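You operate a simulated robot arm through the tools that you are given. There is no shell and no other tool.

The job below is to be done with a simulated robot arm. You get a single attempt, and the scene is never put back.

Task
Fill the basin to the blue band, wash the dirty orange pad in it, then drain it.
Fine: put the pad back and leave the red lever on CLOSED.
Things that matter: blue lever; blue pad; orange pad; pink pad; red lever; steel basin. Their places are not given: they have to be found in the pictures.

The check looks at the end state, three seconds after you hand in, the way a careful person would. Anything else that was tipped, shoved, dropped, spilled or broken makes it a failure.

Robot
A 7-joint arm with a fingered hand, fixed in place. Base frame: the origin is at the foot of the arm, x ahead of it, y to its left, z up; the work surface is at about z = 0.806. Lengths are in m, angles in rad, forces in N, time in s.
Its first joint turns from -2.601 to 2.601 rad. Payload 3.5 kg.
The TCP is the grasp point between the finger pads, 0.03 m short of the fingertips. In the tool frame z runs along the fingers and y along their closing line. Largest opening 0.104 m; the body of the gripper starts 0.035 m behind the TCP. The gripper is a hand of 4 fingers: y runs from the thumb to the fingers, the wrist lies at [-0.015, -0.11, -0.186] in the tool frame.
Orientation is that of the tool frame in the base frame, as a unit quaternion [x, y, z, w]. With the fingers straight down and the wrist toward the robot, the tool's x, y and z point along [0, 1, 0], [1, 0, 0] and [0, 0, -1] of the base frame.

Tools
- The arm moves only by the tool apply_moves. Its argument "series" is one flat list of numbers, 6 for each row, row after row: the shift along the base's x, y, z in m, then the turn, a rotation vector about the base's x, y, z in rad. In form: [dx, dy, dz, ax, ay, az, dx, dy, dz, ax, ay, az, ...]. A call has 1 to 20 rows; each row shifts and turns the commanded pose from where the row before left it. A row lasts 0.2 s, in which the tool goes at most 0.05 m and 0.15 rad; a call with a longer step from one row to the next is refused whole. Where a pose cannot be reached the arm comes as near as it can. A force on the tool above 40 N (or 10 N above the force at the start of the call, whichever is more), or a blocked arm, ends the call early, and 0.2 s more pass. In this call time passes only in rows, and 0.2 s behind the last. The reply holds the time, the measured pose of the TCP, the force on the tool along the base axes, the opening and the grip force, in the units named above and with some noise, with the torque about the TCP (base axes, N m) and any sound that the robot's microphone picked up.
- Cameras (640 x 400 px; columns grow to the right, rows downward): "scene" is fixed at [0.0507, 0.6511, 1.5672]; the picture's right is [0.09, -1.00, 0.00], its down [-0.61, -0.05, -0.79] and it looks along [0.79, 0.07, -0.61] (base axes); focal length 214 px, centre (320, 200). "wrist" rides on the gripper at [0.061, -0.092, -0.13] in the tool frame; the picture's right is [-0.81, 0.28, -0.52], its down [-0.53, -0.71, 0.46] and it looks along [-0.24, 0.64, 0.72] (tool axes); focal length 275 px, centre (320, 200).
- capture(camera): a new picture of that camera. The clock stands still meanwhile.
- raise_lower(by): slides the trunk up (or, below 0, down) by that many m; the arm rides with it, the base frame stays. It gives what a move gives, with no picture.
- finger_targets(index, middle, ring, thumb_bend, thumb_turn): sets how far each is bent, from 0 (flat) to 100 (curled in); at 30 the hand is open as for a grip, at 70 the pads meet at the TCP. One left out holds its place. A second passes; each finger stops where it meets its share of the squeeze, and holds until it gets a number again. It is the only way to open and close the hand. It gives what a move gives, with no picture; readings hold the bend of each and the force on the fingers (four entries, about 0 where the hand has none), thumb and palm. thumb_turn goes from beside the hand (0) to across from the fingers (100), as for a grip.
- point_at(camera, pixels): for up to 12 pixels [column, row] of the newest picture of that camera ("zoom" is the newest enlarged one), the place [x, y, z] in the base frame of the surface seen there, good to about 0.002 m. The clock stands still meanwhile.
- zoom(camera, box): a new picture of the part [left, top, right, bottom] of that camera's present view, enlarged. The clock stands still meanwhile.
- job_done(): hands the job in; it is judged then, once.

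Leave the gripper open and the arm clear of the work at the hand-in unless told otherwise.

The tools are called after "Call:" as a command line: name --argument value ..., lists and objects as JSON in quotes. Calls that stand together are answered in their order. apply_moves: Moves the arm, as the interface text tells. Its arguments: {"type":"object","properties":{"series":{"type":"array"}},"required":["series"]} The other tools are called the same way: raise_lower (by) slides the trunk up or down; finger_targets (index, middle, ring, thumb_bend, thumb_turn) moves the fingers one by one; capture (camera) takes a picture; point_at (camera, pixels) gives the place of the surface under pixels of a picture; zoom (camera, box) takes an enlarged picture of a part of a camera's view; job_done () hands the job in.

At the start:

```text
clock: 0.0
tcp_pos: [0.5075, 0.5976, 1.433]
ee_rot: [0.707, 0.707, 0.0, 0.0]
force: [-0.8, 0.1, 0.5]
ft_torque: [0.03, 0.0, 0.02]
width: 0.1034
grip_force: 0.0
shape: jaw
bend: [30.0, 30.0, 30.0, 30.0, 98.0]
finger forces: [0.0, 0.1, 0.0, 0.1, 0.0, 0.1]
trunk travel left (down, up): [-0.6, 0.11]
```

scene: 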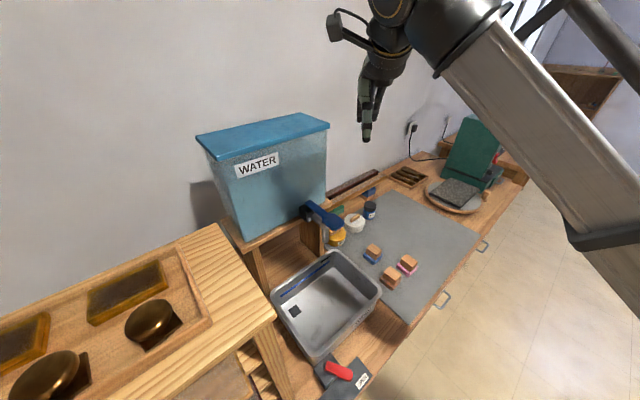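
wrist: 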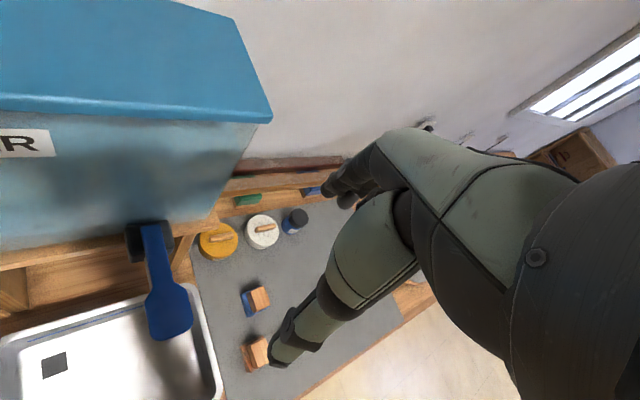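

I see a water tank with a blue lever near (322,215), a steel basin near (325,300), a red lever near (338,371), and three pads near (373,254), (391,278), (407,264). I'll zoom in on these parts of the scene first.

Call:
zoom --camera "scene" --box '[330, 220, 450, 295]'

Call:
zoom --camera "scene" --box '[260, 240, 400, 328]'

Call:
zoom --camera "scene" --box '[280, 320, 400, 400]'

Call:
zoom --camera "scene" --box '[280, 180, 400, 255]'

```text
5.33 times, centred on (390, 258) of scene
```

zoom: 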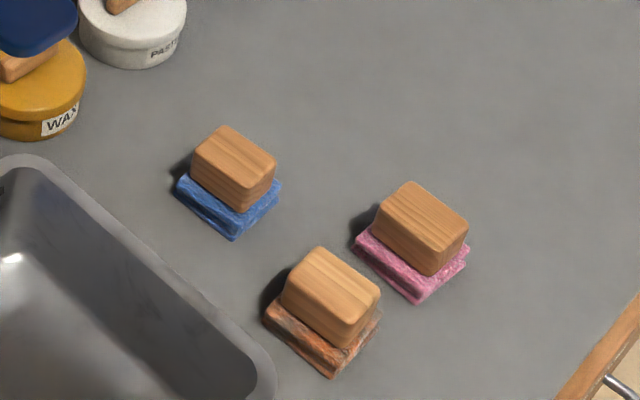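

```text
4.55 times, centred on (330, 284) of scene
```

zoom: 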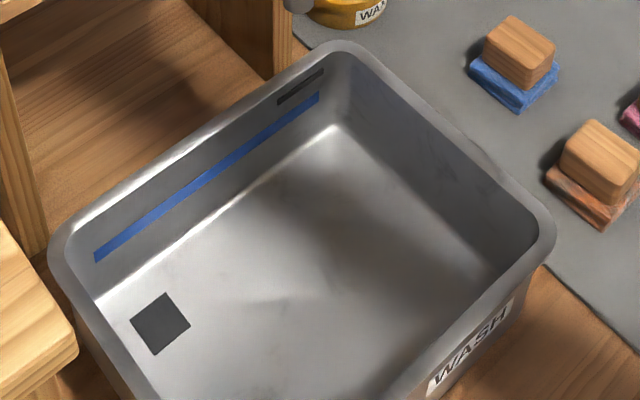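

```text
5.00 times, centred on (340, 360) of scene
```

zoom: 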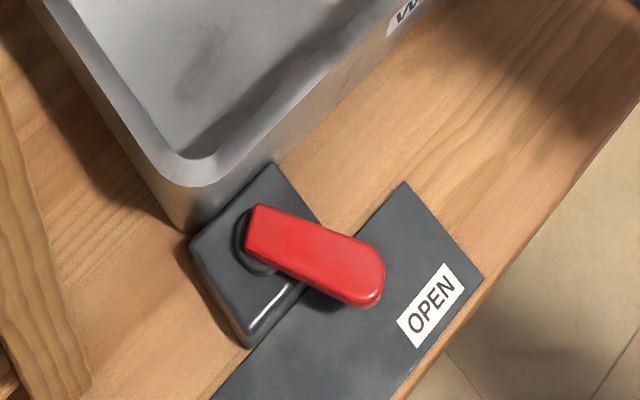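

```text
5.33 times, centred on (340, 218) of scene
```

zoom: 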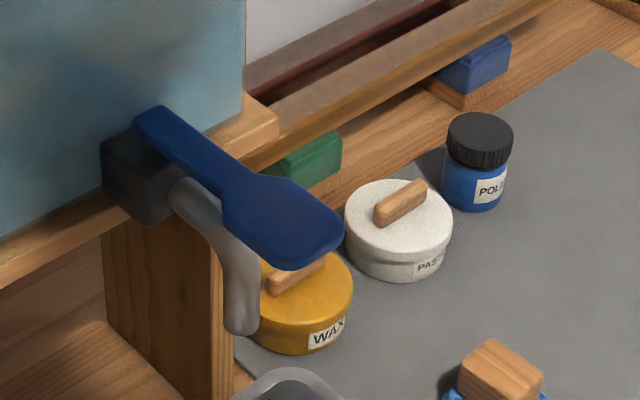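

The red lever is near an "OPEN" label and the blue lever is a paddle on a tap. Now I'll measure 3D points in each picture, starting with the tap zoom that is newest.

Call:
point_at --camera "zoom" --pixels '[[150, 120], [190, 150], [235, 200], [280, 185], [330, 225], [290, 262], [285, 220], [125, 180], [200, 205], [240, 320], [190, 250], [300, 300]]'

Call:
point_at --camera "scene" --pixels '[[330, 254], [376, 291], [314, 358], [274, 295], [295, 311], [320, 320], [340, 372], [352, 374], [332, 370], [362, 381], [330, 385], [345, 395]]'

```text
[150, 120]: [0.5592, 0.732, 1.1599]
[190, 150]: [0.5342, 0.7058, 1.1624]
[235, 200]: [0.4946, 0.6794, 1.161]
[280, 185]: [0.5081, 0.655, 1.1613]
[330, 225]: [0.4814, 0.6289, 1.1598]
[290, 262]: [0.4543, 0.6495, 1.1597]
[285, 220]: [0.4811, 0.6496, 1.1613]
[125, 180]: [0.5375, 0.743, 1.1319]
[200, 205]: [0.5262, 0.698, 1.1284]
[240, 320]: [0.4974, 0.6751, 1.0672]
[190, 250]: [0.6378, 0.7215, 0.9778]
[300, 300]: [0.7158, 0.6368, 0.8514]
```

```text
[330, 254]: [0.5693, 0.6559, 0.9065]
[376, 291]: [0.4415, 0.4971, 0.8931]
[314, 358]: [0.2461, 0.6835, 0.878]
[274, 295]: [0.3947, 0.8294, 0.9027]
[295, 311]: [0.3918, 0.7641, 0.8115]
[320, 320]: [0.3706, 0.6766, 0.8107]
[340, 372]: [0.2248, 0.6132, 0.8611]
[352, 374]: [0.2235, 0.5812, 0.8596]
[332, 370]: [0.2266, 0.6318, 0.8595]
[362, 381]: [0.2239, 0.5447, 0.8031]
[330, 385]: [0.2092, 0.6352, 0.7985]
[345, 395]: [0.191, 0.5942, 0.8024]
```

The tap paddle is near (0.47,0.64,1.16), the basin floor at z≈0.811 and the rim at ≈0.90. Next I'll measure the pads and the red lever area.

Call:
zoom --camera "scene" --box '[350, 235, 430, 295]'

Call:
zoom --camera "scene" --box '[300, 350, 380, 400]'

Call:
zoom --camera "wrist" --box '[100, 200, 320, 400]'

```text
6.67 times, centred on (390, 265) of scene
```

zoom: 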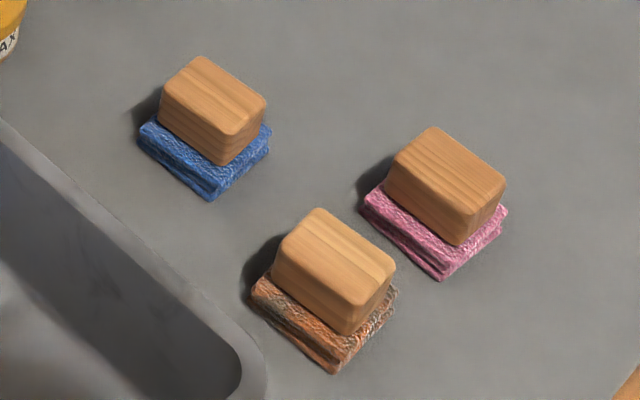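

```text
8.00 times, centred on (340, 375) of scene
```

zoom: 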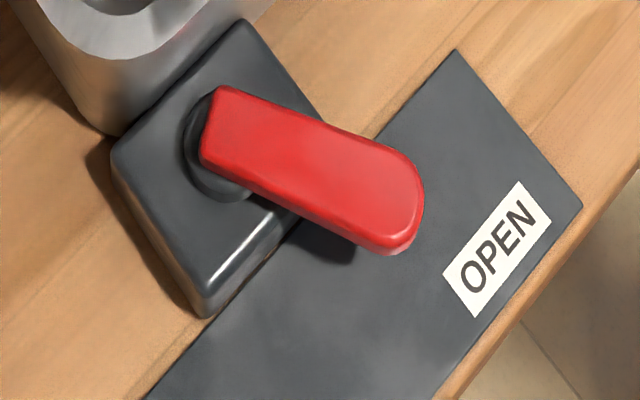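

```text
2.00 times, centred on (210, 300) of wrist
```

zoom: 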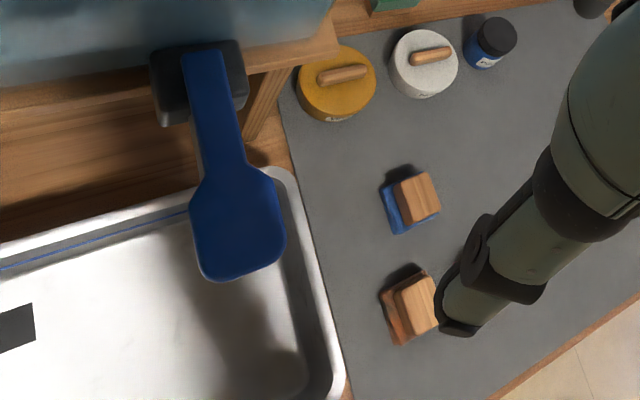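

The orange pad is the lower one, at zoom (330,290). I'll measure all three pads, the mat around them, and the red lever's label plate.

Call:
point_at --camera "scene" --pixels '[[390, 263], [385, 267], [390, 272], [397, 270], [392, 275], [399, 272], [382, 272], [392, 281], [374, 249], [405, 259], [383, 258], [410, 262]]'

Call:
zoom --camera "scene" --box '[370, 255, 410, 285]'

```text
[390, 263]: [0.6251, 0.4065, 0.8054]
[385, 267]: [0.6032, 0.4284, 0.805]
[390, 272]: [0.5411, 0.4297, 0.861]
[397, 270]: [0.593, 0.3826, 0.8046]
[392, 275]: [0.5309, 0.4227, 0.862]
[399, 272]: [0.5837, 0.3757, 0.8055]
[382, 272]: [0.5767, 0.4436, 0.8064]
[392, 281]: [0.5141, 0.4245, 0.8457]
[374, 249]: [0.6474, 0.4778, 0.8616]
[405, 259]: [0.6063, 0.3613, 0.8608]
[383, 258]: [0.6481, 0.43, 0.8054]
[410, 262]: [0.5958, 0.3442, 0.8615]
```

```text
13.33 times, centred on (390, 270) of scene
```

zoom: 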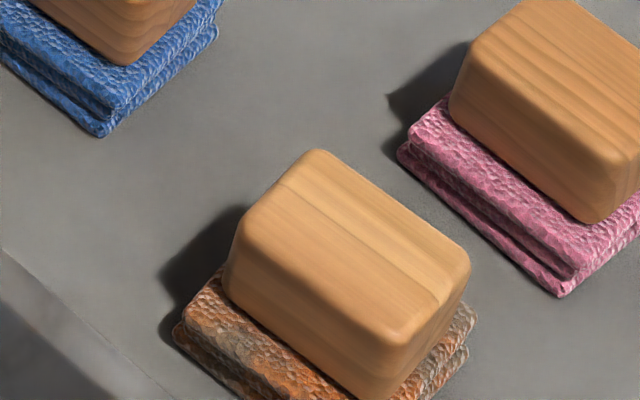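

Now the corner positions of the orange pad's wooden block and its sponge, from this zoom.

Call:
point_at --camera "zoom" --pixels '[[316, 155], [462, 260], [397, 340], [245, 228], [350, 245], [213, 280], [180, 335], [445, 370], [385, 380], [470, 320], [290, 300], [430, 310]]'

Call:
point_at --camera "scene" --pixels '[[375, 251], [373, 256], [407, 262], [376, 264], [410, 275], [324, 366], [338, 379], [331, 377], [310, 368], [360, 390], [320, 395], [352, 380]]'

```text
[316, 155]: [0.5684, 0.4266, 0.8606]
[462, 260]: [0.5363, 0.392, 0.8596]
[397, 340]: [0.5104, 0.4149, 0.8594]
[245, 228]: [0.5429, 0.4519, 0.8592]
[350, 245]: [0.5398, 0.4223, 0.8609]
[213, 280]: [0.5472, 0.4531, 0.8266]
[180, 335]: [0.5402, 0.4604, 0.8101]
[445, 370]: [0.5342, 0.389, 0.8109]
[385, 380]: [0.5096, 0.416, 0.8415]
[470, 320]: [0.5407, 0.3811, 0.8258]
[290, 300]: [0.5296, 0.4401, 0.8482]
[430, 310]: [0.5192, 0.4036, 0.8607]
```

```text
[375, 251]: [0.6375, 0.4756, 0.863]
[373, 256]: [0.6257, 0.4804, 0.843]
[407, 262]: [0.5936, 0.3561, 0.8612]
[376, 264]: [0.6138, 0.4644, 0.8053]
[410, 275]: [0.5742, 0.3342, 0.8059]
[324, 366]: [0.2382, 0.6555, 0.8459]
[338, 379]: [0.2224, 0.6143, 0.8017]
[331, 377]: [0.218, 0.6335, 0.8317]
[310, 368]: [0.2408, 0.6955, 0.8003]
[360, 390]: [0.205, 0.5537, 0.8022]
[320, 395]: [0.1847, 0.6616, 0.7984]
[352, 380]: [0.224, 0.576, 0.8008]
```

The lever points at OPEN (tip around (0.224,0.575)), and the CLOSED label lies outside the scene picture. I'll move the arm back and turn it about 50° so the wrist camera can see the red lever plate, staying high and clear of everything.

Call:
apply_moves --series '[-0.032, -0.012, -0.022, 0, 0, 0.109, -0.032, -0.012, -0.022, 0, 0, 0.109, -0.032, -0.012, -0.022, 0, 0, 0.109, -0.032, -0.012, -0.022, 0, 0, 0.109, -0.032, -0.012, -0.022, 0, 0, 0.109, -0.032, -0.012, -0.022, 0, 0, 0.109, -0.032, -0.012, -0.022, 0, 0, 0.109, -0.032, -0.012, -0.022, 0, 0, 0.109]'

Call:
capture --camera "wrist"

Call:
capture --camera "scene"

```text
clock: 1.8
tcp_pos: [0.2504, 0.5005, 1.2552]
ee_rot: [0.341, 0.94, 0.0, 0.0]
force: [0.5, -0.1, 0.0]
ft_torque: [-0.01, 0.0, 0.01]
width: 0.1038
grip_force: 0.0
shape: jaw
bend: [30.0, 30.0, 30.0, 30.0, 98.0]
finger forces: [0.0, 0.1, 0.0, 0.1, 0.0, 0.0]
trunk travel left (down, up): [-0.6, 0.11]
```

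```text
taken
```

wrist: 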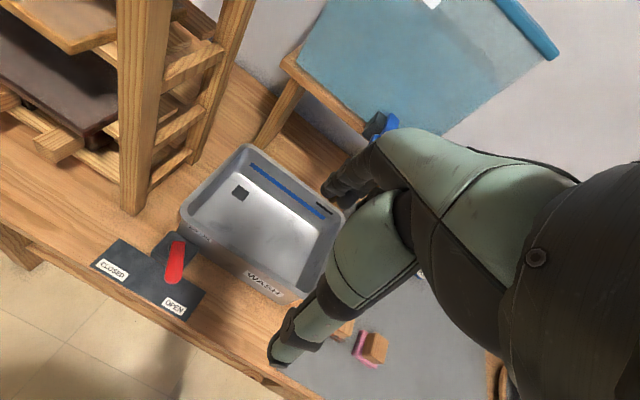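

```text
taken
```

scene: 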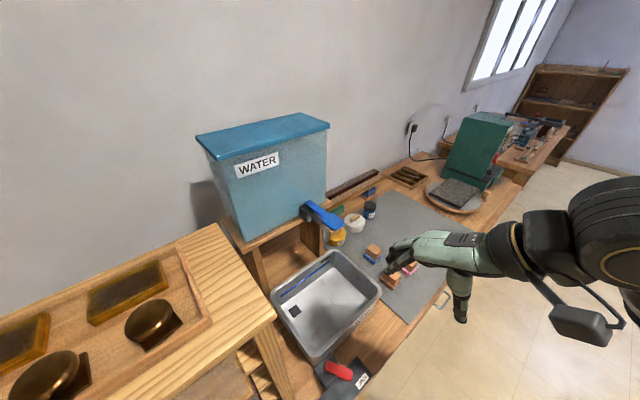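

The wrist picture shows CLOSED at (112,268), OPEN at (174,306), and the red lever at (175,262). I'll zoom in and measure.

Call:
zoom --camera "wrist" --box '[80, 215, 220, 330]'

Call:
point_at --camera "wrist" --pixels '[[112, 269], [174, 306], [180, 243], [176, 258], [172, 280], [165, 260], [190, 258], [200, 290], [95, 262], [250, 167], [262, 175], [320, 213]]'

```text
3.48 times, centred on (150, 272) of wrist
```

zoom: 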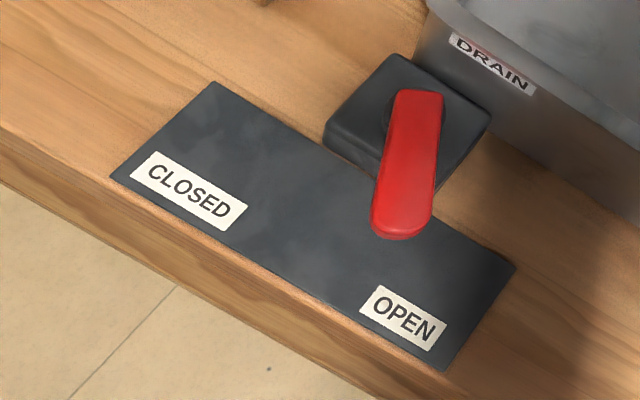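

```text
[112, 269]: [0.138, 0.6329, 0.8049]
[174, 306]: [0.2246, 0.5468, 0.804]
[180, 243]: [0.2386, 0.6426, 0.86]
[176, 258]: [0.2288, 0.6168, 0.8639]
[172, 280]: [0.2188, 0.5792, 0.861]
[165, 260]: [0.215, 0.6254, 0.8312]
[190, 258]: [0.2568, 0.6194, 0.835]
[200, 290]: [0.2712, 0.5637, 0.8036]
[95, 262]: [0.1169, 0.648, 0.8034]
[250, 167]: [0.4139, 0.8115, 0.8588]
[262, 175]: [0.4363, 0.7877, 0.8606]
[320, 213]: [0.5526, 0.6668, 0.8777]
```

OPEN is at (0.225,0.547) and CLOSED at (0.138,0.633). I'll measure the red lever's outline more exactly from this zoom, and the drain box.

Call:
point_at --camera "zoom" --pixels '[[398, 100], [440, 100], [388, 160], [435, 160], [378, 215], [430, 215], [402, 236], [418, 94], [340, 125], [395, 60], [480, 120], [400, 200]]'

Call:
zoom --camera "wrist" --box '[140, 225, 210, 290]'

```text
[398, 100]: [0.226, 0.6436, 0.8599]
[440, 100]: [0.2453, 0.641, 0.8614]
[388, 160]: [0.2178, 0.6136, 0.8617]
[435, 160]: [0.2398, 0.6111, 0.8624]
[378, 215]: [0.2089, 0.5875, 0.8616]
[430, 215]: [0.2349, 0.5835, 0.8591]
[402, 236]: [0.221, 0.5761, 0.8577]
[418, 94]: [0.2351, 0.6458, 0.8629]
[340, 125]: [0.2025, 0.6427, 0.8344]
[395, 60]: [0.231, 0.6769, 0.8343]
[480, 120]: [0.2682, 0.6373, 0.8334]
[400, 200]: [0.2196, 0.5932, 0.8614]
```

```text
6.15 times, centred on (175, 258) of wrist
```

zoom: 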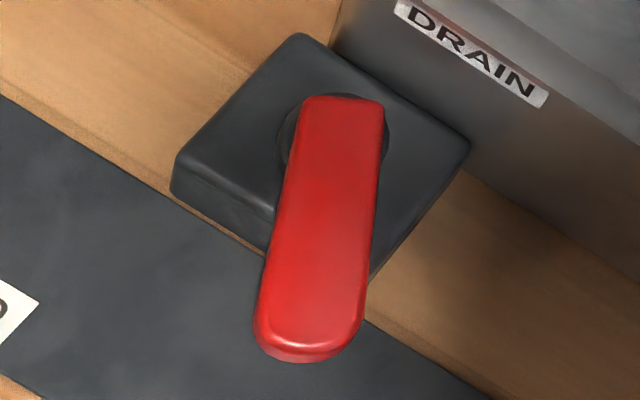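

The red lever's pivot is near (0.235,0.638), its tip near (0.219,0.572), and its top is at z≈0.862. Before touching anything I'll look closely at the shape of the hand in the scene picture around (430,275).

Call:
zoom --camera "scene" --box '[360, 200, 520, 340]'

Call:
zoom --camera "wrist" --box '[240, 100, 560, 400]'

```text
2.86 times, centred on (440, 270) of scene
```

zoom: 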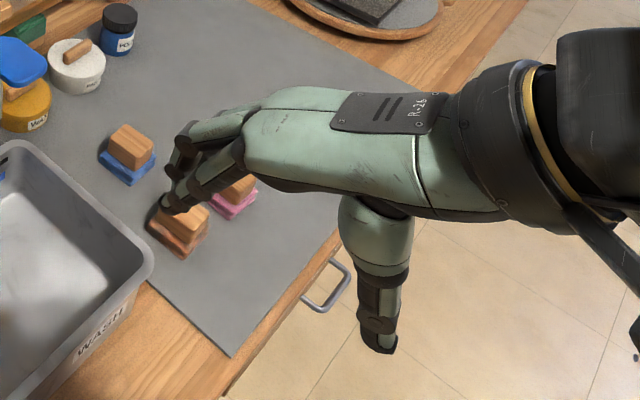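

```text
1.33 times, centred on (400, 250) of wrist
```

zoom: 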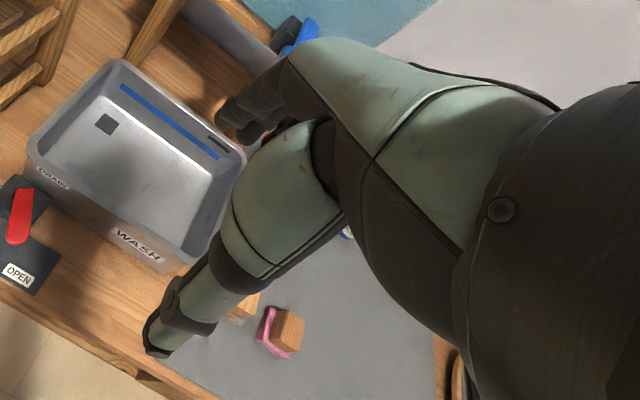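

The hand lies almost level, with three fingers curling down and a thumb pointing down. I'll close the fingers in the air to see what the closed tip looks like for pushing levers.

Call:
finger_targets --index 70 --middle 70 --ring 70 --thumb_bend 70 --thumb_turn 98

Call:
zoom --camera "scene" --box '[360, 200, 520, 340]'

Call:
zoom --camera "wrist" --box '[240, 100, 560, 400]'

```text
clock: 2.8
tcp_pos: [0.2522, 0.5005, 1.2566]
ee_rot: [0.342, 0.94, 0.0, 0.0]
force: [0.6, -0.2, -0.2]
ft_torque: [0.02, -0.01, -0.04]
width: 0.0015
grip_force: 0.1
shape: fingers
bend: [70.0, 70.0, 70.0, 70.0, 100.0]
finger forces: [0.0, 0.0, 0.0, 0.0, 0.0, 0.0]
trunk travel left (down, up): [-0.6, 0.11]
```

```text
2.86 times, centred on (440, 270) of scene
```

zoom: 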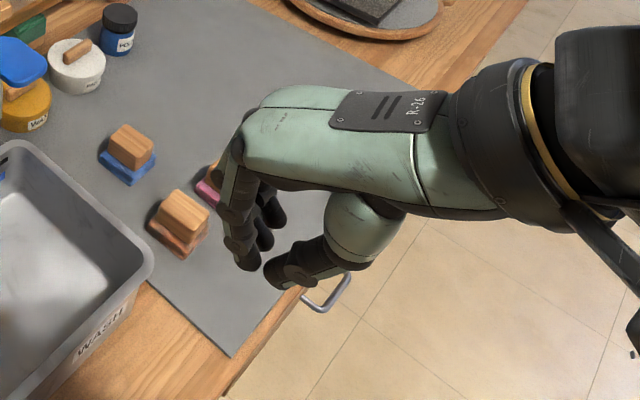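

```text
1.33 times, centred on (400, 250) of wrist
```

zoom: 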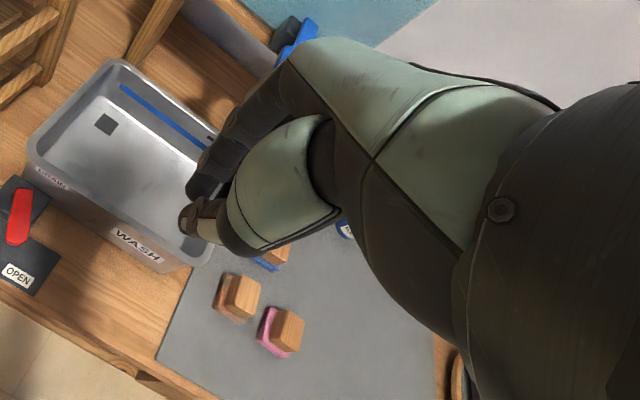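

The closed pinch makes a compact tip. I'll measure where the fingertips and knuckles are relative to the TCP (0.252,0.5005,1.257).

Call:
point_at --camera "scene" --pixels '[[415.5, 293], [424.3, 294.5], [420, 288], [411, 270], [409, 252], [435, 288], [450, 288], [447, 275], [425, 240], [470, 262], [420, 230], [425, 276]]'

Call:
point_at --camera "wrist" --pixels '[[307, 195], [318, 183], [297, 262], [305, 252], [330, 150], [370, 120], [320, 250], [340, 270], [350, 210], [400, 170], [470, 170], [420, 250]]'

```text
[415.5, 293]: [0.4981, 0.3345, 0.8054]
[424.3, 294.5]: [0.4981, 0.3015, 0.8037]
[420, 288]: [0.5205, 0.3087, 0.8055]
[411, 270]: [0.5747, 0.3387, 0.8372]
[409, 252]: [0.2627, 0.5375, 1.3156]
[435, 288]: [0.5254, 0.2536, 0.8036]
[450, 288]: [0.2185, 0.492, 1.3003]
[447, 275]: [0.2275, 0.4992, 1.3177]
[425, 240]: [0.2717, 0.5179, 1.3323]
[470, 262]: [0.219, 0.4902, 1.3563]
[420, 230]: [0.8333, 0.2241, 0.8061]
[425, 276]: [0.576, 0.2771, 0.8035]
```

```text
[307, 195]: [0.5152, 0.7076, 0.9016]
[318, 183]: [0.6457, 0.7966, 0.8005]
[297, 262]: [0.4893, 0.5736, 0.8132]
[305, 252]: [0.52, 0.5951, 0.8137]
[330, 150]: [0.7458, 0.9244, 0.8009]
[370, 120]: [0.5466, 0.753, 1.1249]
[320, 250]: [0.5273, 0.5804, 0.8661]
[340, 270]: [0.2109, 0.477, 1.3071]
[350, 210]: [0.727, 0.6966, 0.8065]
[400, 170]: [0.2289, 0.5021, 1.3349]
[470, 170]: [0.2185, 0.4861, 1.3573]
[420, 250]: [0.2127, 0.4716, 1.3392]
```

Those points came from the older picture. I'll capture a new scene picture and then measure the closed fingertips.

Call:
capture --camera "scene"

Call:
point_at --camera "scene" --pixels '[[415.5, 292], [424.3, 294.5], [433, 287], [411, 280], [409, 252], [422, 285], [428, 276], [447, 275], [425, 240], [470, 262], [418, 270], [413, 265]]'

```text
taken
```

scene: 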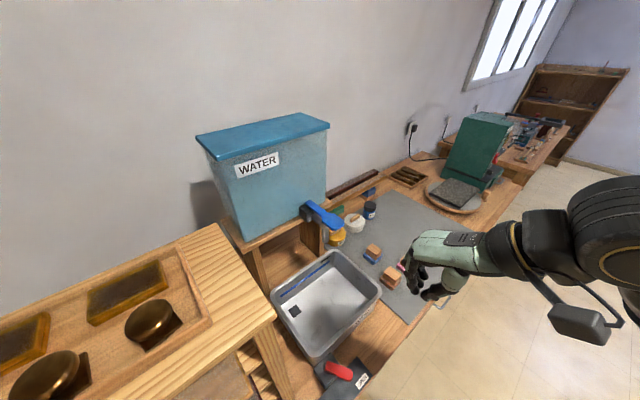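

```text
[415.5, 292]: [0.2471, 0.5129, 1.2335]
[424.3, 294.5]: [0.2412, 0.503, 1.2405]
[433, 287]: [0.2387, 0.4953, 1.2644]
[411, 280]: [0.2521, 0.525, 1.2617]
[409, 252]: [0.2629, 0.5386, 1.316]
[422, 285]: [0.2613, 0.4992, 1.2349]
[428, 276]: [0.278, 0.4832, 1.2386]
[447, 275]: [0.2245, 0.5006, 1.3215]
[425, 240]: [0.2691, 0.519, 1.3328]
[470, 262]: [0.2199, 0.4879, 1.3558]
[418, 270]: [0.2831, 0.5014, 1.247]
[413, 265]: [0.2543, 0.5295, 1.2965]
```

The pinch is about 0.055 m wide along tool x. Before moving, I'll look closer at the tap (scene around (322,215)) and the area left of the drain lever for obstacles.

Call:
zoom --camera "scene" --box '[296, 190, 352, 230]'

Call:
capture --camera "wrist"

Call:
point_at --camera "wrist" --pixels '[[130, 210], [125, 100], [195, 160], [90, 240], [40, 150], [130, 30], [220, 60], [60, 25], [20, 230], [200, 300], [185, 320], [60, 90]]'

```text
10.00 times, centred on (324, 210) of scene
```

zoom: 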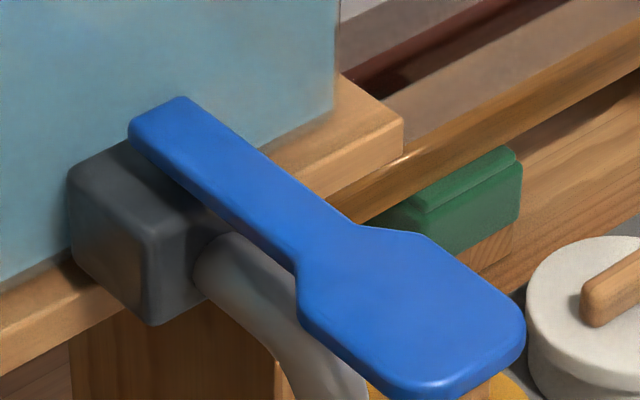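

```text
taken
```

wrist: 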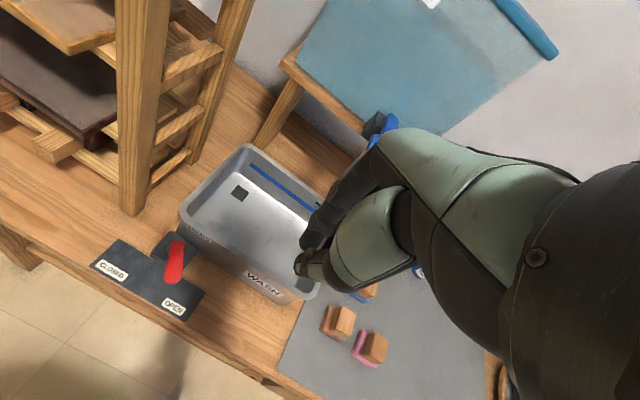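

```text
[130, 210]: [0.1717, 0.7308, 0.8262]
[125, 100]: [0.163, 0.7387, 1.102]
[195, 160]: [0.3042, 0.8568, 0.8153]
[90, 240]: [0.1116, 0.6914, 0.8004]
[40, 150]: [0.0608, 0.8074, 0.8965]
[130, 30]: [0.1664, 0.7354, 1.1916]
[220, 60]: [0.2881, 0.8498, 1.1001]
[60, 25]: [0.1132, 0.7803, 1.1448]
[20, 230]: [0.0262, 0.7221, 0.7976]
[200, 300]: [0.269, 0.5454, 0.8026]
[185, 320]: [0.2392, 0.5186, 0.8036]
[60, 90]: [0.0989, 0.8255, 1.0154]
```

The rack's front leg stands at (0.165,0.735), so I need care on the left side. First I'll close the drain: lower the pinched tip on the right of the red lever at about (0.265,0.534), going first to z=1.0 with the tool turned to 45°.

Call:
apply_moves --series '[0.002, 0.006, -0.043, 0, 0, -0.015, 0.002, 0.006, -0.043, 0, 0, -0.015, 0.002, 0.006, -0.043, 0, 0, -0.015, 0.002, 0.006, -0.043, 0, 0, -0.015, 0.003, 0.005, -0.043, 0, 0, -0.014, 0.002, 0.0045, -0.041, 0, 0, -0.014]'

Call:
capture --camera "wrist"

Call:
capture --camera "scene"

```text
clock: 4.2
tcp_pos: [0.2615, 0.5335, 0.9965]
ee_rot: [0.383, 0.924, 0.0, -0.001]
force: [0.4, 0.6, -0.1]
ft_torque: [0.01, -0.01, 0.01]
width: 0.0013
grip_force: 0.1
shape: fingers
bend: [70.0, 70.0, 70.0, 70.0, 100.0]
finger forces: [0.0, 0.0, 0.0, 0.0, 0.1, 0.1]
trunk travel left (down, up): [-0.6, 0.11]
```

```text
taken
```

wrist: 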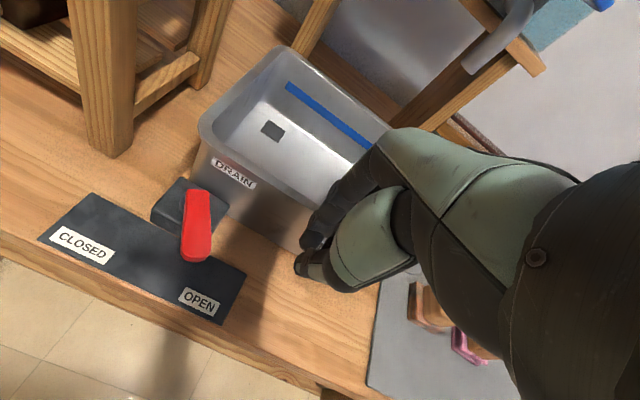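

```text
taken
```

scene: 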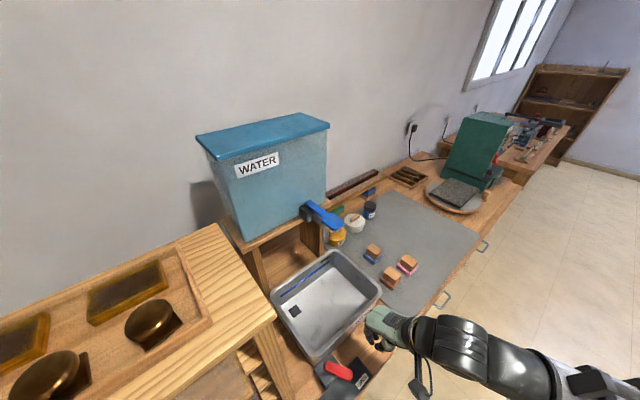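

The hand is at (0.262,0.534,0.997), clear to the right of the lever. Now I'll lower it to z≈0.872 beside the lever.

Call:
apply_moves --series '[0.001, 0, -0.03, 0, 0, 0, 0, 0, -0.03, 0, 0, 0, 0, 0, -0.03, 0, 0, 0, 0, 0, -0.02, 0, 0, 0, 0, 0, -0.014, 0, 0, 0]'

Call:
capture --camera "wrist"

Call:
zoom --camera "scene" --box '[300, 300, 440, 400]'

```text
clock: 5.4
tcp_pos: [0.2668, 0.536, 0.8759]
ee_rot: [0.383, 0.924, 0.0, -0.001]
force: [-0.7, 0.1, 0.1]
ft_torque: [-0.04, -0.02, 0.02]
width: 0.0012
grip_force: 0.1
shape: fingers
bend: [70.0, 70.0, 70.0, 70.0, 100.0]
finger forces: [0.0, 0.1, 0.0, 0.0, 0.0, 0.0]
trunk travel left (down, up): [-0.6, 0.11]
```

```text
taken
```

wrist: 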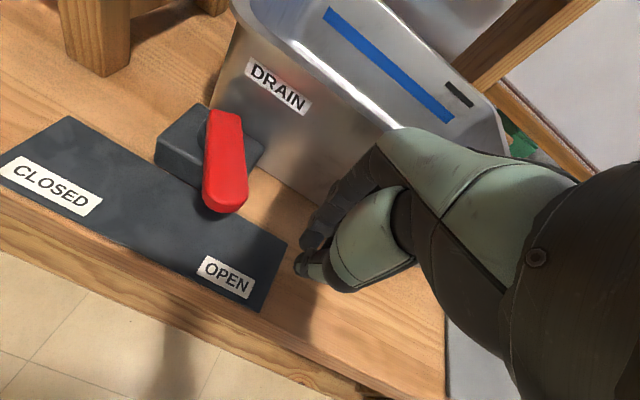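

```text
4.00 times, centred on (370, 350) of scene
```

zoom: 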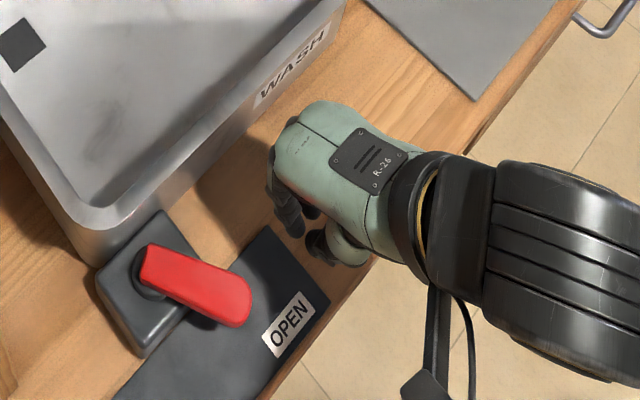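

The tip is beside the lever at z≈0.876. I'll lower 1 cm more and push along (-0.707,+0.707) in small steps, watching the force.

Call:
apply_moves --series '[0, 0, -0.01, 0, 0, 0, -0.009, 0.009, 0, 0, 0, 0, -0.009, 0.009, 0, 0, 0, 0, -0.007, 0.007, 0, 0, 0, 0, -0.007, 0.007, 0, 0, 0, 0, -0.007, 0.007, 0, 0, 0, 0]'

Call:
capture --camera "wrist"

```text
clock: 6.8
tcp_pos: [0.2278, 0.574, 0.8666]
ee_rot: [0.383, 0.924, -0.001, 0.001]
force: [-0.4, -1.1, 0.1]
ft_torque: [-0.02, -0.04, -0.01]
width: 0.0001
grip_force: 0.8
shape: fingers
bend: [70.0, 70.0, 70.0, 70.0, 100.0]
finger forces: [1.2, 0.0, 0.0, 0.0, 0.0, 0.0]
trunk travel left (down, up): [-0.6, 0.11]
```

```text
taken
```

wrist: 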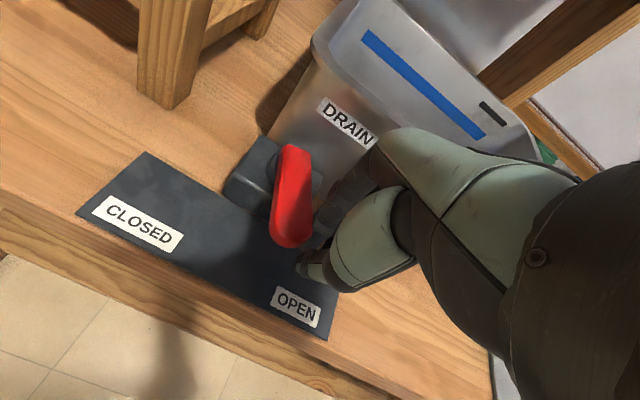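

Contact is light (about 1 N on the index) and the lever has started to turn. I'll keep pushing in the same direction.

Call:
apply_moves --series '[-0.007, 0.007, 0, 0, 0, 0, -0.007, 0.007, 0, 0, 0, 0, -0.007, 0.007, 0, 0, 0, 0, -0.005, 0.005, 0, 0, 0, 0]'

Call:
capture --camera "wrist"

```text
clock: 7.8
tcp_pos: [0.2026, 0.5983, 0.8657]
ee_rot: [0.383, 0.924, 0.0, -0.001]
force: [4.5, -5.2, 0.2]
ft_torque: [-0.03, -0.02, -0.12]
width: 0.0
grip_force: 2.8
shape: fingers
bend: [70.0, 70.0, 70.0, 70.0, 100.0]
finger forces: [6.5, 0.0, 0.0, 0.1, 0.0, 0.0]
trunk travel left (down, up): [-0.6, 0.11]
```

```text
taken
```

wrist: 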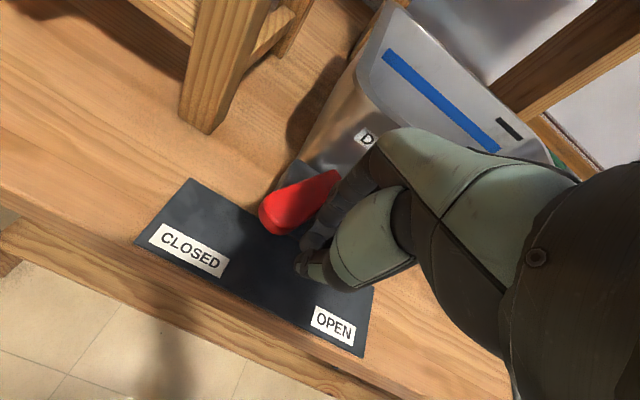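

The lever now points toward CLOSED and the force rose to 6.5 N. I'll measure its direction.

Call:
zoom --camera "wrist" --box '[130, 140, 380, 350]'

Call:
point_at --camera "wrist" --pixels '[[330, 175], [338, 182], [300, 195], [265, 213], [272, 208], [285, 220], [310, 190], [290, 205], [189, 251], [332, 326]]'

Call:
zoom --camera "scene" --box '[290, 330, 390, 400]'

```text
1.90 times, centred on (255, 245) of wrist
```

zoom: 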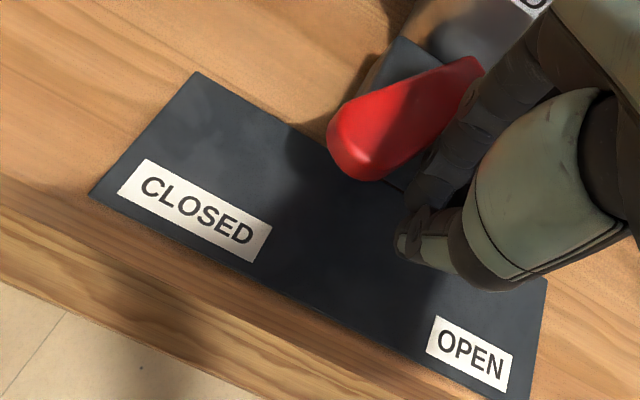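

```text
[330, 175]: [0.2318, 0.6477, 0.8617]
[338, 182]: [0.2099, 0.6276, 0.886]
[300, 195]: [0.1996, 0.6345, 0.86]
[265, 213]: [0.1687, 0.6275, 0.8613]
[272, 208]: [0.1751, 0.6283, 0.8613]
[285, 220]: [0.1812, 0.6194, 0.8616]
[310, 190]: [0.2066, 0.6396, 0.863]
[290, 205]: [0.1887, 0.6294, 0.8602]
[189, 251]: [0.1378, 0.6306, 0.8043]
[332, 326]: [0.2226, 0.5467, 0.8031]
```

```text
5.71 times, centred on (340, 365) of scene
```

zoom: 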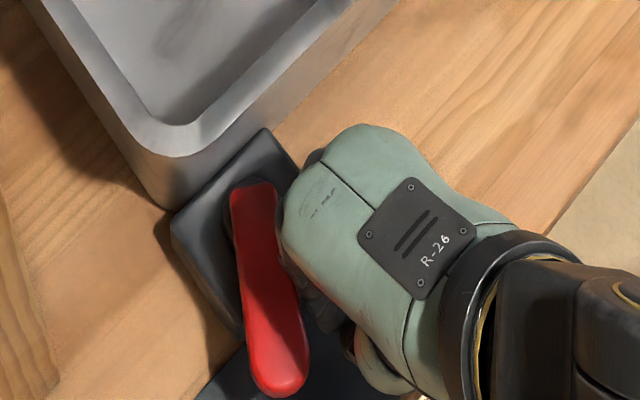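

The lever is about 29° past straight-out toward CLOSED, mirroring where it sat at OPEN. I'll push a few mm more to feel for the stop.

Call:
apply_moves --series '[-0.003, 0.003, 0, 0, 0, 0, -0.002, 0.002, 0, 0, 0, 0]'

Call:
capture --camera "wrist"

Call:
point_at --camera "wrist" --pixels '[[330, 175], [300, 195], [265, 213], [272, 208], [285, 220], [310, 190], [290, 205]]'

```text
clock: 8.4
tcp_pos: [0.1978, 0.6001, 0.8669]
ee_rot: [0.384, 0.923, 0.0, 0.001]
force: [19.3, -26.2, 4.5]
ft_torque: [-0.09, -0.15, -0.53]
width: 0.0
grip_force: 15.0
shape: fingers
bend: [70.0, 70.0, 70.0, 70.0, 100.0]
finger forces: [30.3, 0.0, 0.0, 0.0, 0.1, 0.0]
trunk travel left (down, up): [-0.6, 0.11]
```

```text
taken
```

wrist: 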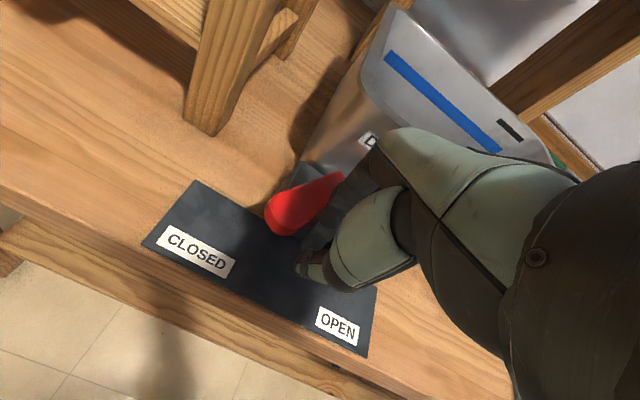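

```text
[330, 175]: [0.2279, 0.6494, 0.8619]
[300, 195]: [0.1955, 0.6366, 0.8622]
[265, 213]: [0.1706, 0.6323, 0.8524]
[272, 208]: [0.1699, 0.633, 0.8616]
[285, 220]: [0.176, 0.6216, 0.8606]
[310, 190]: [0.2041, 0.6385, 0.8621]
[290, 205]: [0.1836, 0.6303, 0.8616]
```

The force jumped to 30 N without more travel, so the lever is against its CLOSED stop. I'll back off, rise to z≈1.30 and move above the blue paddle near (0.4625,0.638).

Call:
apply_moves --series '[0.014, -0.014, 0, 0, 0, 0, 0.014, -0.014, 0, 0, 0, 0, 0, 0, 0.04, 0, 0, 0, 0, 0, 0.043, 0, 0, 0, 0, 0, 0.044, 0, 0, 0, 0, 0, 0.044, 0, 0, 0, 0, 0, 0.044, 0, 0, 0, 0, 0, 0.044, 0, 0, 0, 0, 0, 0.044, 0, 0, 0, 0, 0, 0.044, 0, 0, 0, 0, 0, 0.044, 0, 0, 0, 0, 0, 0.044, 0, 0, 0]'

Call:
capture --camera "wrist"

Call:
zoom --camera "scene" --box '[290, 330, 390, 400]'

```text
clock: 11.0
tcp_pos: [0.225, 0.5772, 1.3003]
ee_rot: [0.383, 0.924, 0.0, 0.0]
force: [-0.4, -0.2, 0.4]
ft_torque: [-0.01, 0.01, -0.04]
width: 0.0007
grip_force: 0.1
shape: fingers
bend: [70.0, 70.0, 70.0, 70.0, 100.0]
finger forces: [0.0, 0.1, 0.0, 0.0, 0.0, 0.1]
trunk travel left (down, up): [-0.6, 0.11]
```

```text
taken
```

wrist: 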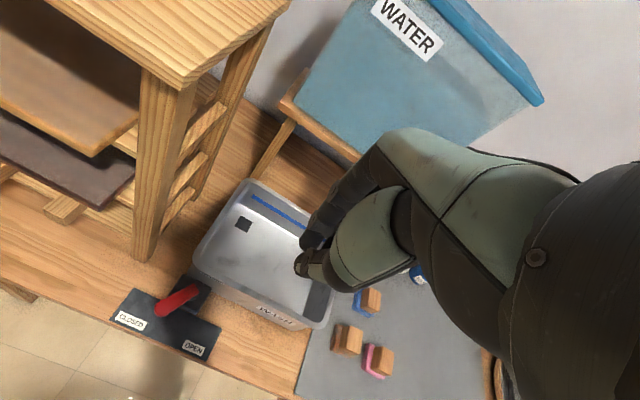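

```text
5.71 times, centred on (340, 365) of scene
```

zoom: 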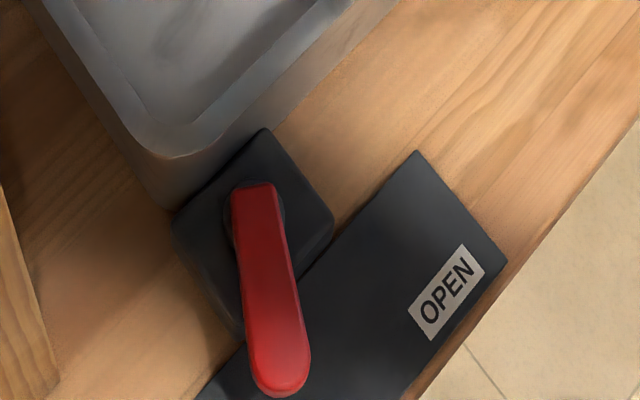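

The red lever stayed at CLOSED. Now I'll move above the blue paddle at (0.4625,0.638), z≈1.25.

Call:
apply_moves --series '[0.0396, 0.0102, -0.008, 0, 0, 0, 0.0396, 0.0102, -0.008, 0, 0, 0, 0.0396, 0.0102, -0.008, 0, 0, 0, 0.0396, 0.0102, -0.008, 0, 0, 0, 0.0396, 0.0102, -0.008, 0, 0, 0, 0.0396, 0.0102, -0.008, 0, 0, 0]'

Call:
capture --camera "scene"

Call:
capture --camera "wrist"

Call:
zoom --camera "scene" --box '[270, 150, 430, 250]'

```text
clock: 12.4
tcp_pos: [0.461, 0.6377, 1.2501]
ee_rot: [0.382, 0.924, 0.001, 0.0]
force: [-0.4, 0.5, 0.1]
ft_torque: [0.02, -0.02, -0.01]
width: 0.0008
grip_force: 0.1
shape: fingers
bend: [70.0, 70.0, 70.0, 70.0, 100.0]
finger forces: [0.1, 0.0, 0.0, 0.1, 0.0, 0.0]
trunk travel left (down, up): [-0.6, 0.11]
```

```text
taken
```

scene: 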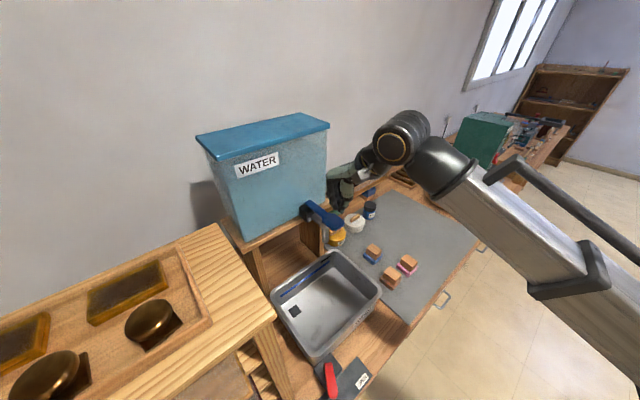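

```text
taken
```

wrist: 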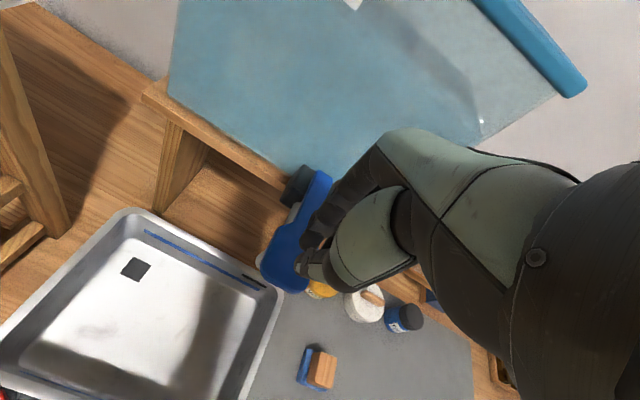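

```text
4.00 times, centred on (350, 200) of scene
```

zoom: 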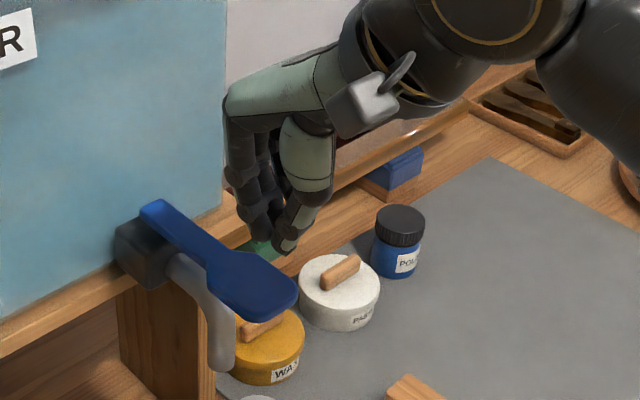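

The paddle's centre is at (0.481,0.650), and my tip is near its front edge. I'll check the tank's front face position before moving 1.8 cm further in.

Call:
point_at --camera "scene" --pixels '[[300, 180], [318, 190], [322, 160], [303, 212], [310, 205], [320, 212], [333, 221], [335, 232], [327, 228], [342, 224]]'

```text
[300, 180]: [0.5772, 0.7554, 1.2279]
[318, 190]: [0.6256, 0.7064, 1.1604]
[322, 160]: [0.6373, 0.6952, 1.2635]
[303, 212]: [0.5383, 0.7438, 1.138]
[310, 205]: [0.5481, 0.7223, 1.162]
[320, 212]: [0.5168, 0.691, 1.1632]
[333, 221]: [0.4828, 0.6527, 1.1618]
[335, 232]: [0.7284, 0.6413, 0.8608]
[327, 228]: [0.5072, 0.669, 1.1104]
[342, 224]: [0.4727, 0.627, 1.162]
```

The tank face is at v≈0.94, well clear. I'll move over the paddle at (0.474,0.650) and lower to just above it.

Call:
apply_moves --series '[0.0065, 0.0062, -0.01, 0, 0, 0, 0.0065, 0.0061, -0.02, 0, 0, 0, 0, 0, -0.015, 0, 0, 0, 0, 0, -0.01, 0, 0, 0]'

Call:
zoom --camera "scene" --box '[270, 150, 430, 250]'

Call:
capture --camera "wrist"

```text
clock: 13.4
tcp_pos: [0.4746, 0.651, 1.1957]
ee_rot: [0.383, 0.924, -0.001, -0.001]
force: [-0.7, -0.6, 0.3]
ft_torque: [0.02, -0.01, -0.03]
width: 0.0007
grip_force: 0.2
shape: fingers
bend: [70.0, 70.0, 70.0, 70.0, 100.0]
finger forces: [0.1, 0.0, 0.1, 0.0, 0.0, 0.0]
trunk travel left (down, up): [-0.6, 0.11]
```

```text
4.00 times, centred on (350, 200) of scene
```

zoom: 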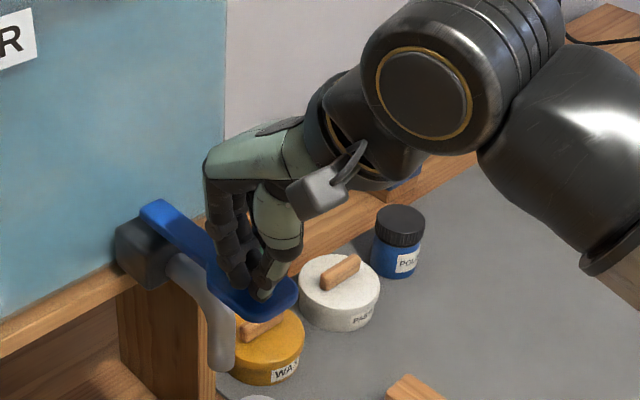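

```text
taken
```

wrist: 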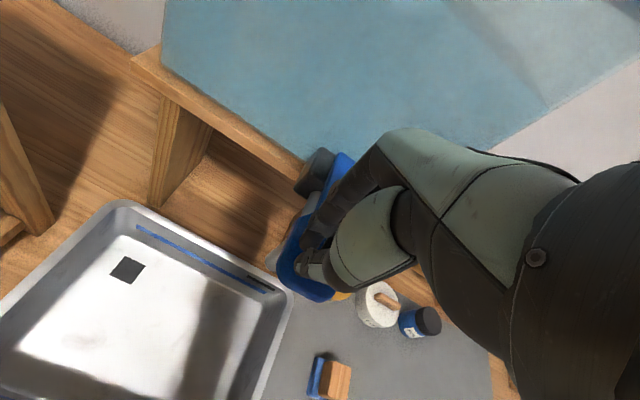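

The fingertips are just above the paddle. I'll press down in small steps and read the force and sound.

Call:
apply_moves --series '[0, 0, -0.005, 0, 0, 0, 0, 0, -0.005, 0, 0, 0, 0, 0, -0.005, 0, 0, 0]'

Call:
zoom --camera "scene" --box '[290, 190, 370, 240]'

```text
clock: 14.2
tcp_pos: [0.4753, 0.651, 1.1835]
ee_rot: [0.382, 0.924, 0.0, 0.0]
force: [-0.2, 0.2, 1.1]
ft_torque: [0.07, 0.02, -0.02]
width: 0.0006
grip_force: 0.4
shape: fingers
bend: [70.0, 70.0, 70.0, 70.0, 100.0]
finger forces: [1.7, 0.1, 0.0, 0.0, 0.0, 0.1]
trunk travel left (down, up): [-0.6, 0.11]
```

```text
8.00 times, centred on (330, 215) of scene
```

zoom: 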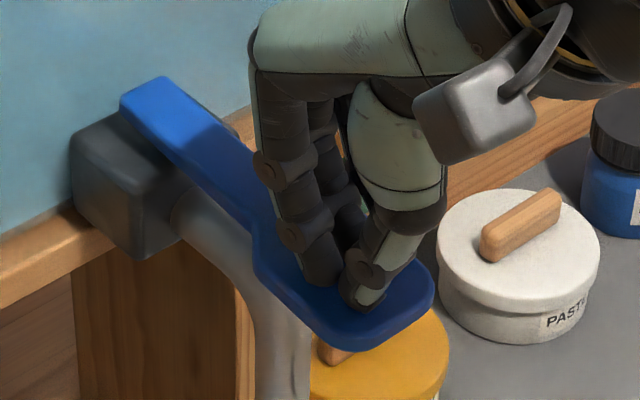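

Contact at about 1 N. I'll press further in small steps.

Call:
apply_moves --series '[0, 0, -0.004, 0, 0, 0, 0, 0, -0.004, 0, 0, 0]'

Call:
zoom --camera "scene" --box '[290, 190, 370, 240]'

```text
clock: 14.8
tcp_pos: [0.4754, 0.6508, 1.1749]
ee_rot: [0.383, 0.924, 0.001, 0.0]
force: [0.8, 0.3, 2.8]
ft_torque: [0.04, 0.0, 0.01]
width: 0.0007
grip_force: 1.4
shape: fingers
bend: [70.0, 70.0, 70.0, 70.0, 100.0]
finger forces: [2.3, 0.1, 0.0, 0.1, 0.0, 0.1]
trunk travel left (down, up): [-0.6, 0.11]
```

```text
8.00 times, centred on (330, 215) of scene
```

zoom: 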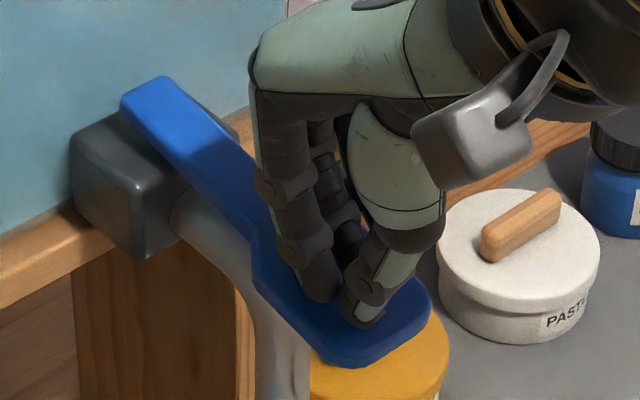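

The paddle tilts down with about 2.5 N, so it presses. No flow sound yet; I'll press further.

Call:
apply_moves --series '[0, 0, -0.004, 0, 0, 0, 0, 0, -0.004, 0, 0, 0]'

Call:
zoom --camera "scene" --box '[250, 190, 410, 340]'

```text
clock: 15.4
tcp_pos: [0.4757, 0.6502, 1.1712]
ee_rot: [0.383, 0.924, 0.004, 0.0]
force: [3.6, 4.5, 27.0]
ft_torque: [0.33, -0.11, -0.06]
width: 0.0
grip_force: 12.8
shape: fingers
bend: [71.0, 70.0, 70.0, 70.0, 100.0]
finger forces: [22.7, 3.4, 0.0, 0.0, 0.0, 0.0]
trunk travel left (down, up): [-0.6, 0.11]
```

```text
2.67 times, centred on (330, 265) of scene
```

zoom: 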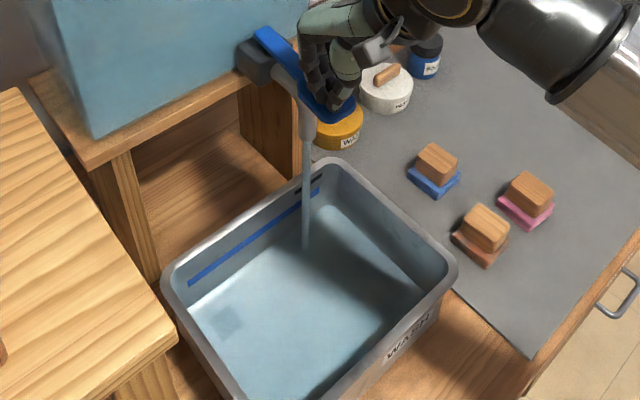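

Water is flowing, and the paddle is at its stop (27 N). I'll check the water level now by measuring surface points in a new scene picture.

Call:
capture --camera "scene"

Call:
point_at --camera "scene" --pixels '[[320, 300], [300, 320], [345, 300], [315, 335], [296, 292], [310, 282], [296, 302], [290, 300], [325, 262], [300, 286], [303, 290], [330, 280]]'

Call:
zoom --camera "scene" --box '[265, 240, 385, 330]'

```text
taken
```

scene: 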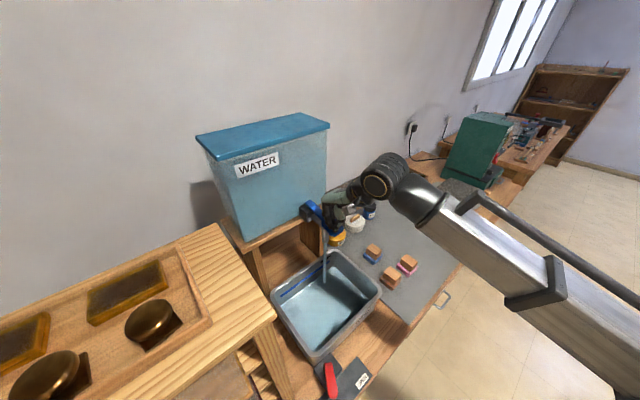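

```text
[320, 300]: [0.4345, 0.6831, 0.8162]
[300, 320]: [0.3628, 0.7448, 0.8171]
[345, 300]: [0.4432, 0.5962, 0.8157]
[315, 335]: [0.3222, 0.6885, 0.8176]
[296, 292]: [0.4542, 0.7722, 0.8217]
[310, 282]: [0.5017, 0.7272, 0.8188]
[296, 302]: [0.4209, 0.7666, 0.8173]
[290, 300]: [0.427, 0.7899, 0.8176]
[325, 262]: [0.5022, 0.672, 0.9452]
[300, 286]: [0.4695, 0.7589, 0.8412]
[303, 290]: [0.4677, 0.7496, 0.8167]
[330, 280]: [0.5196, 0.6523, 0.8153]
```

```text
4.44 times, centred on (325, 285) of scene
```

zoom: 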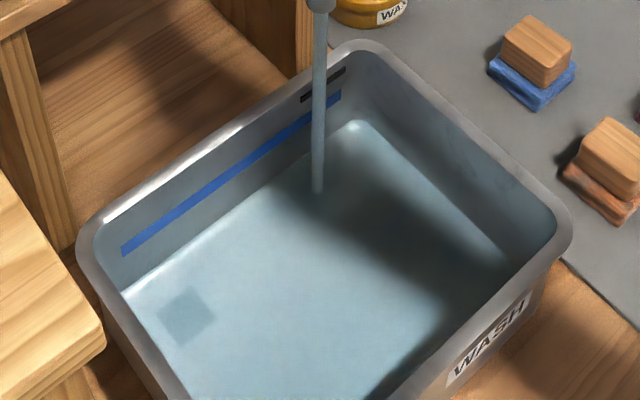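

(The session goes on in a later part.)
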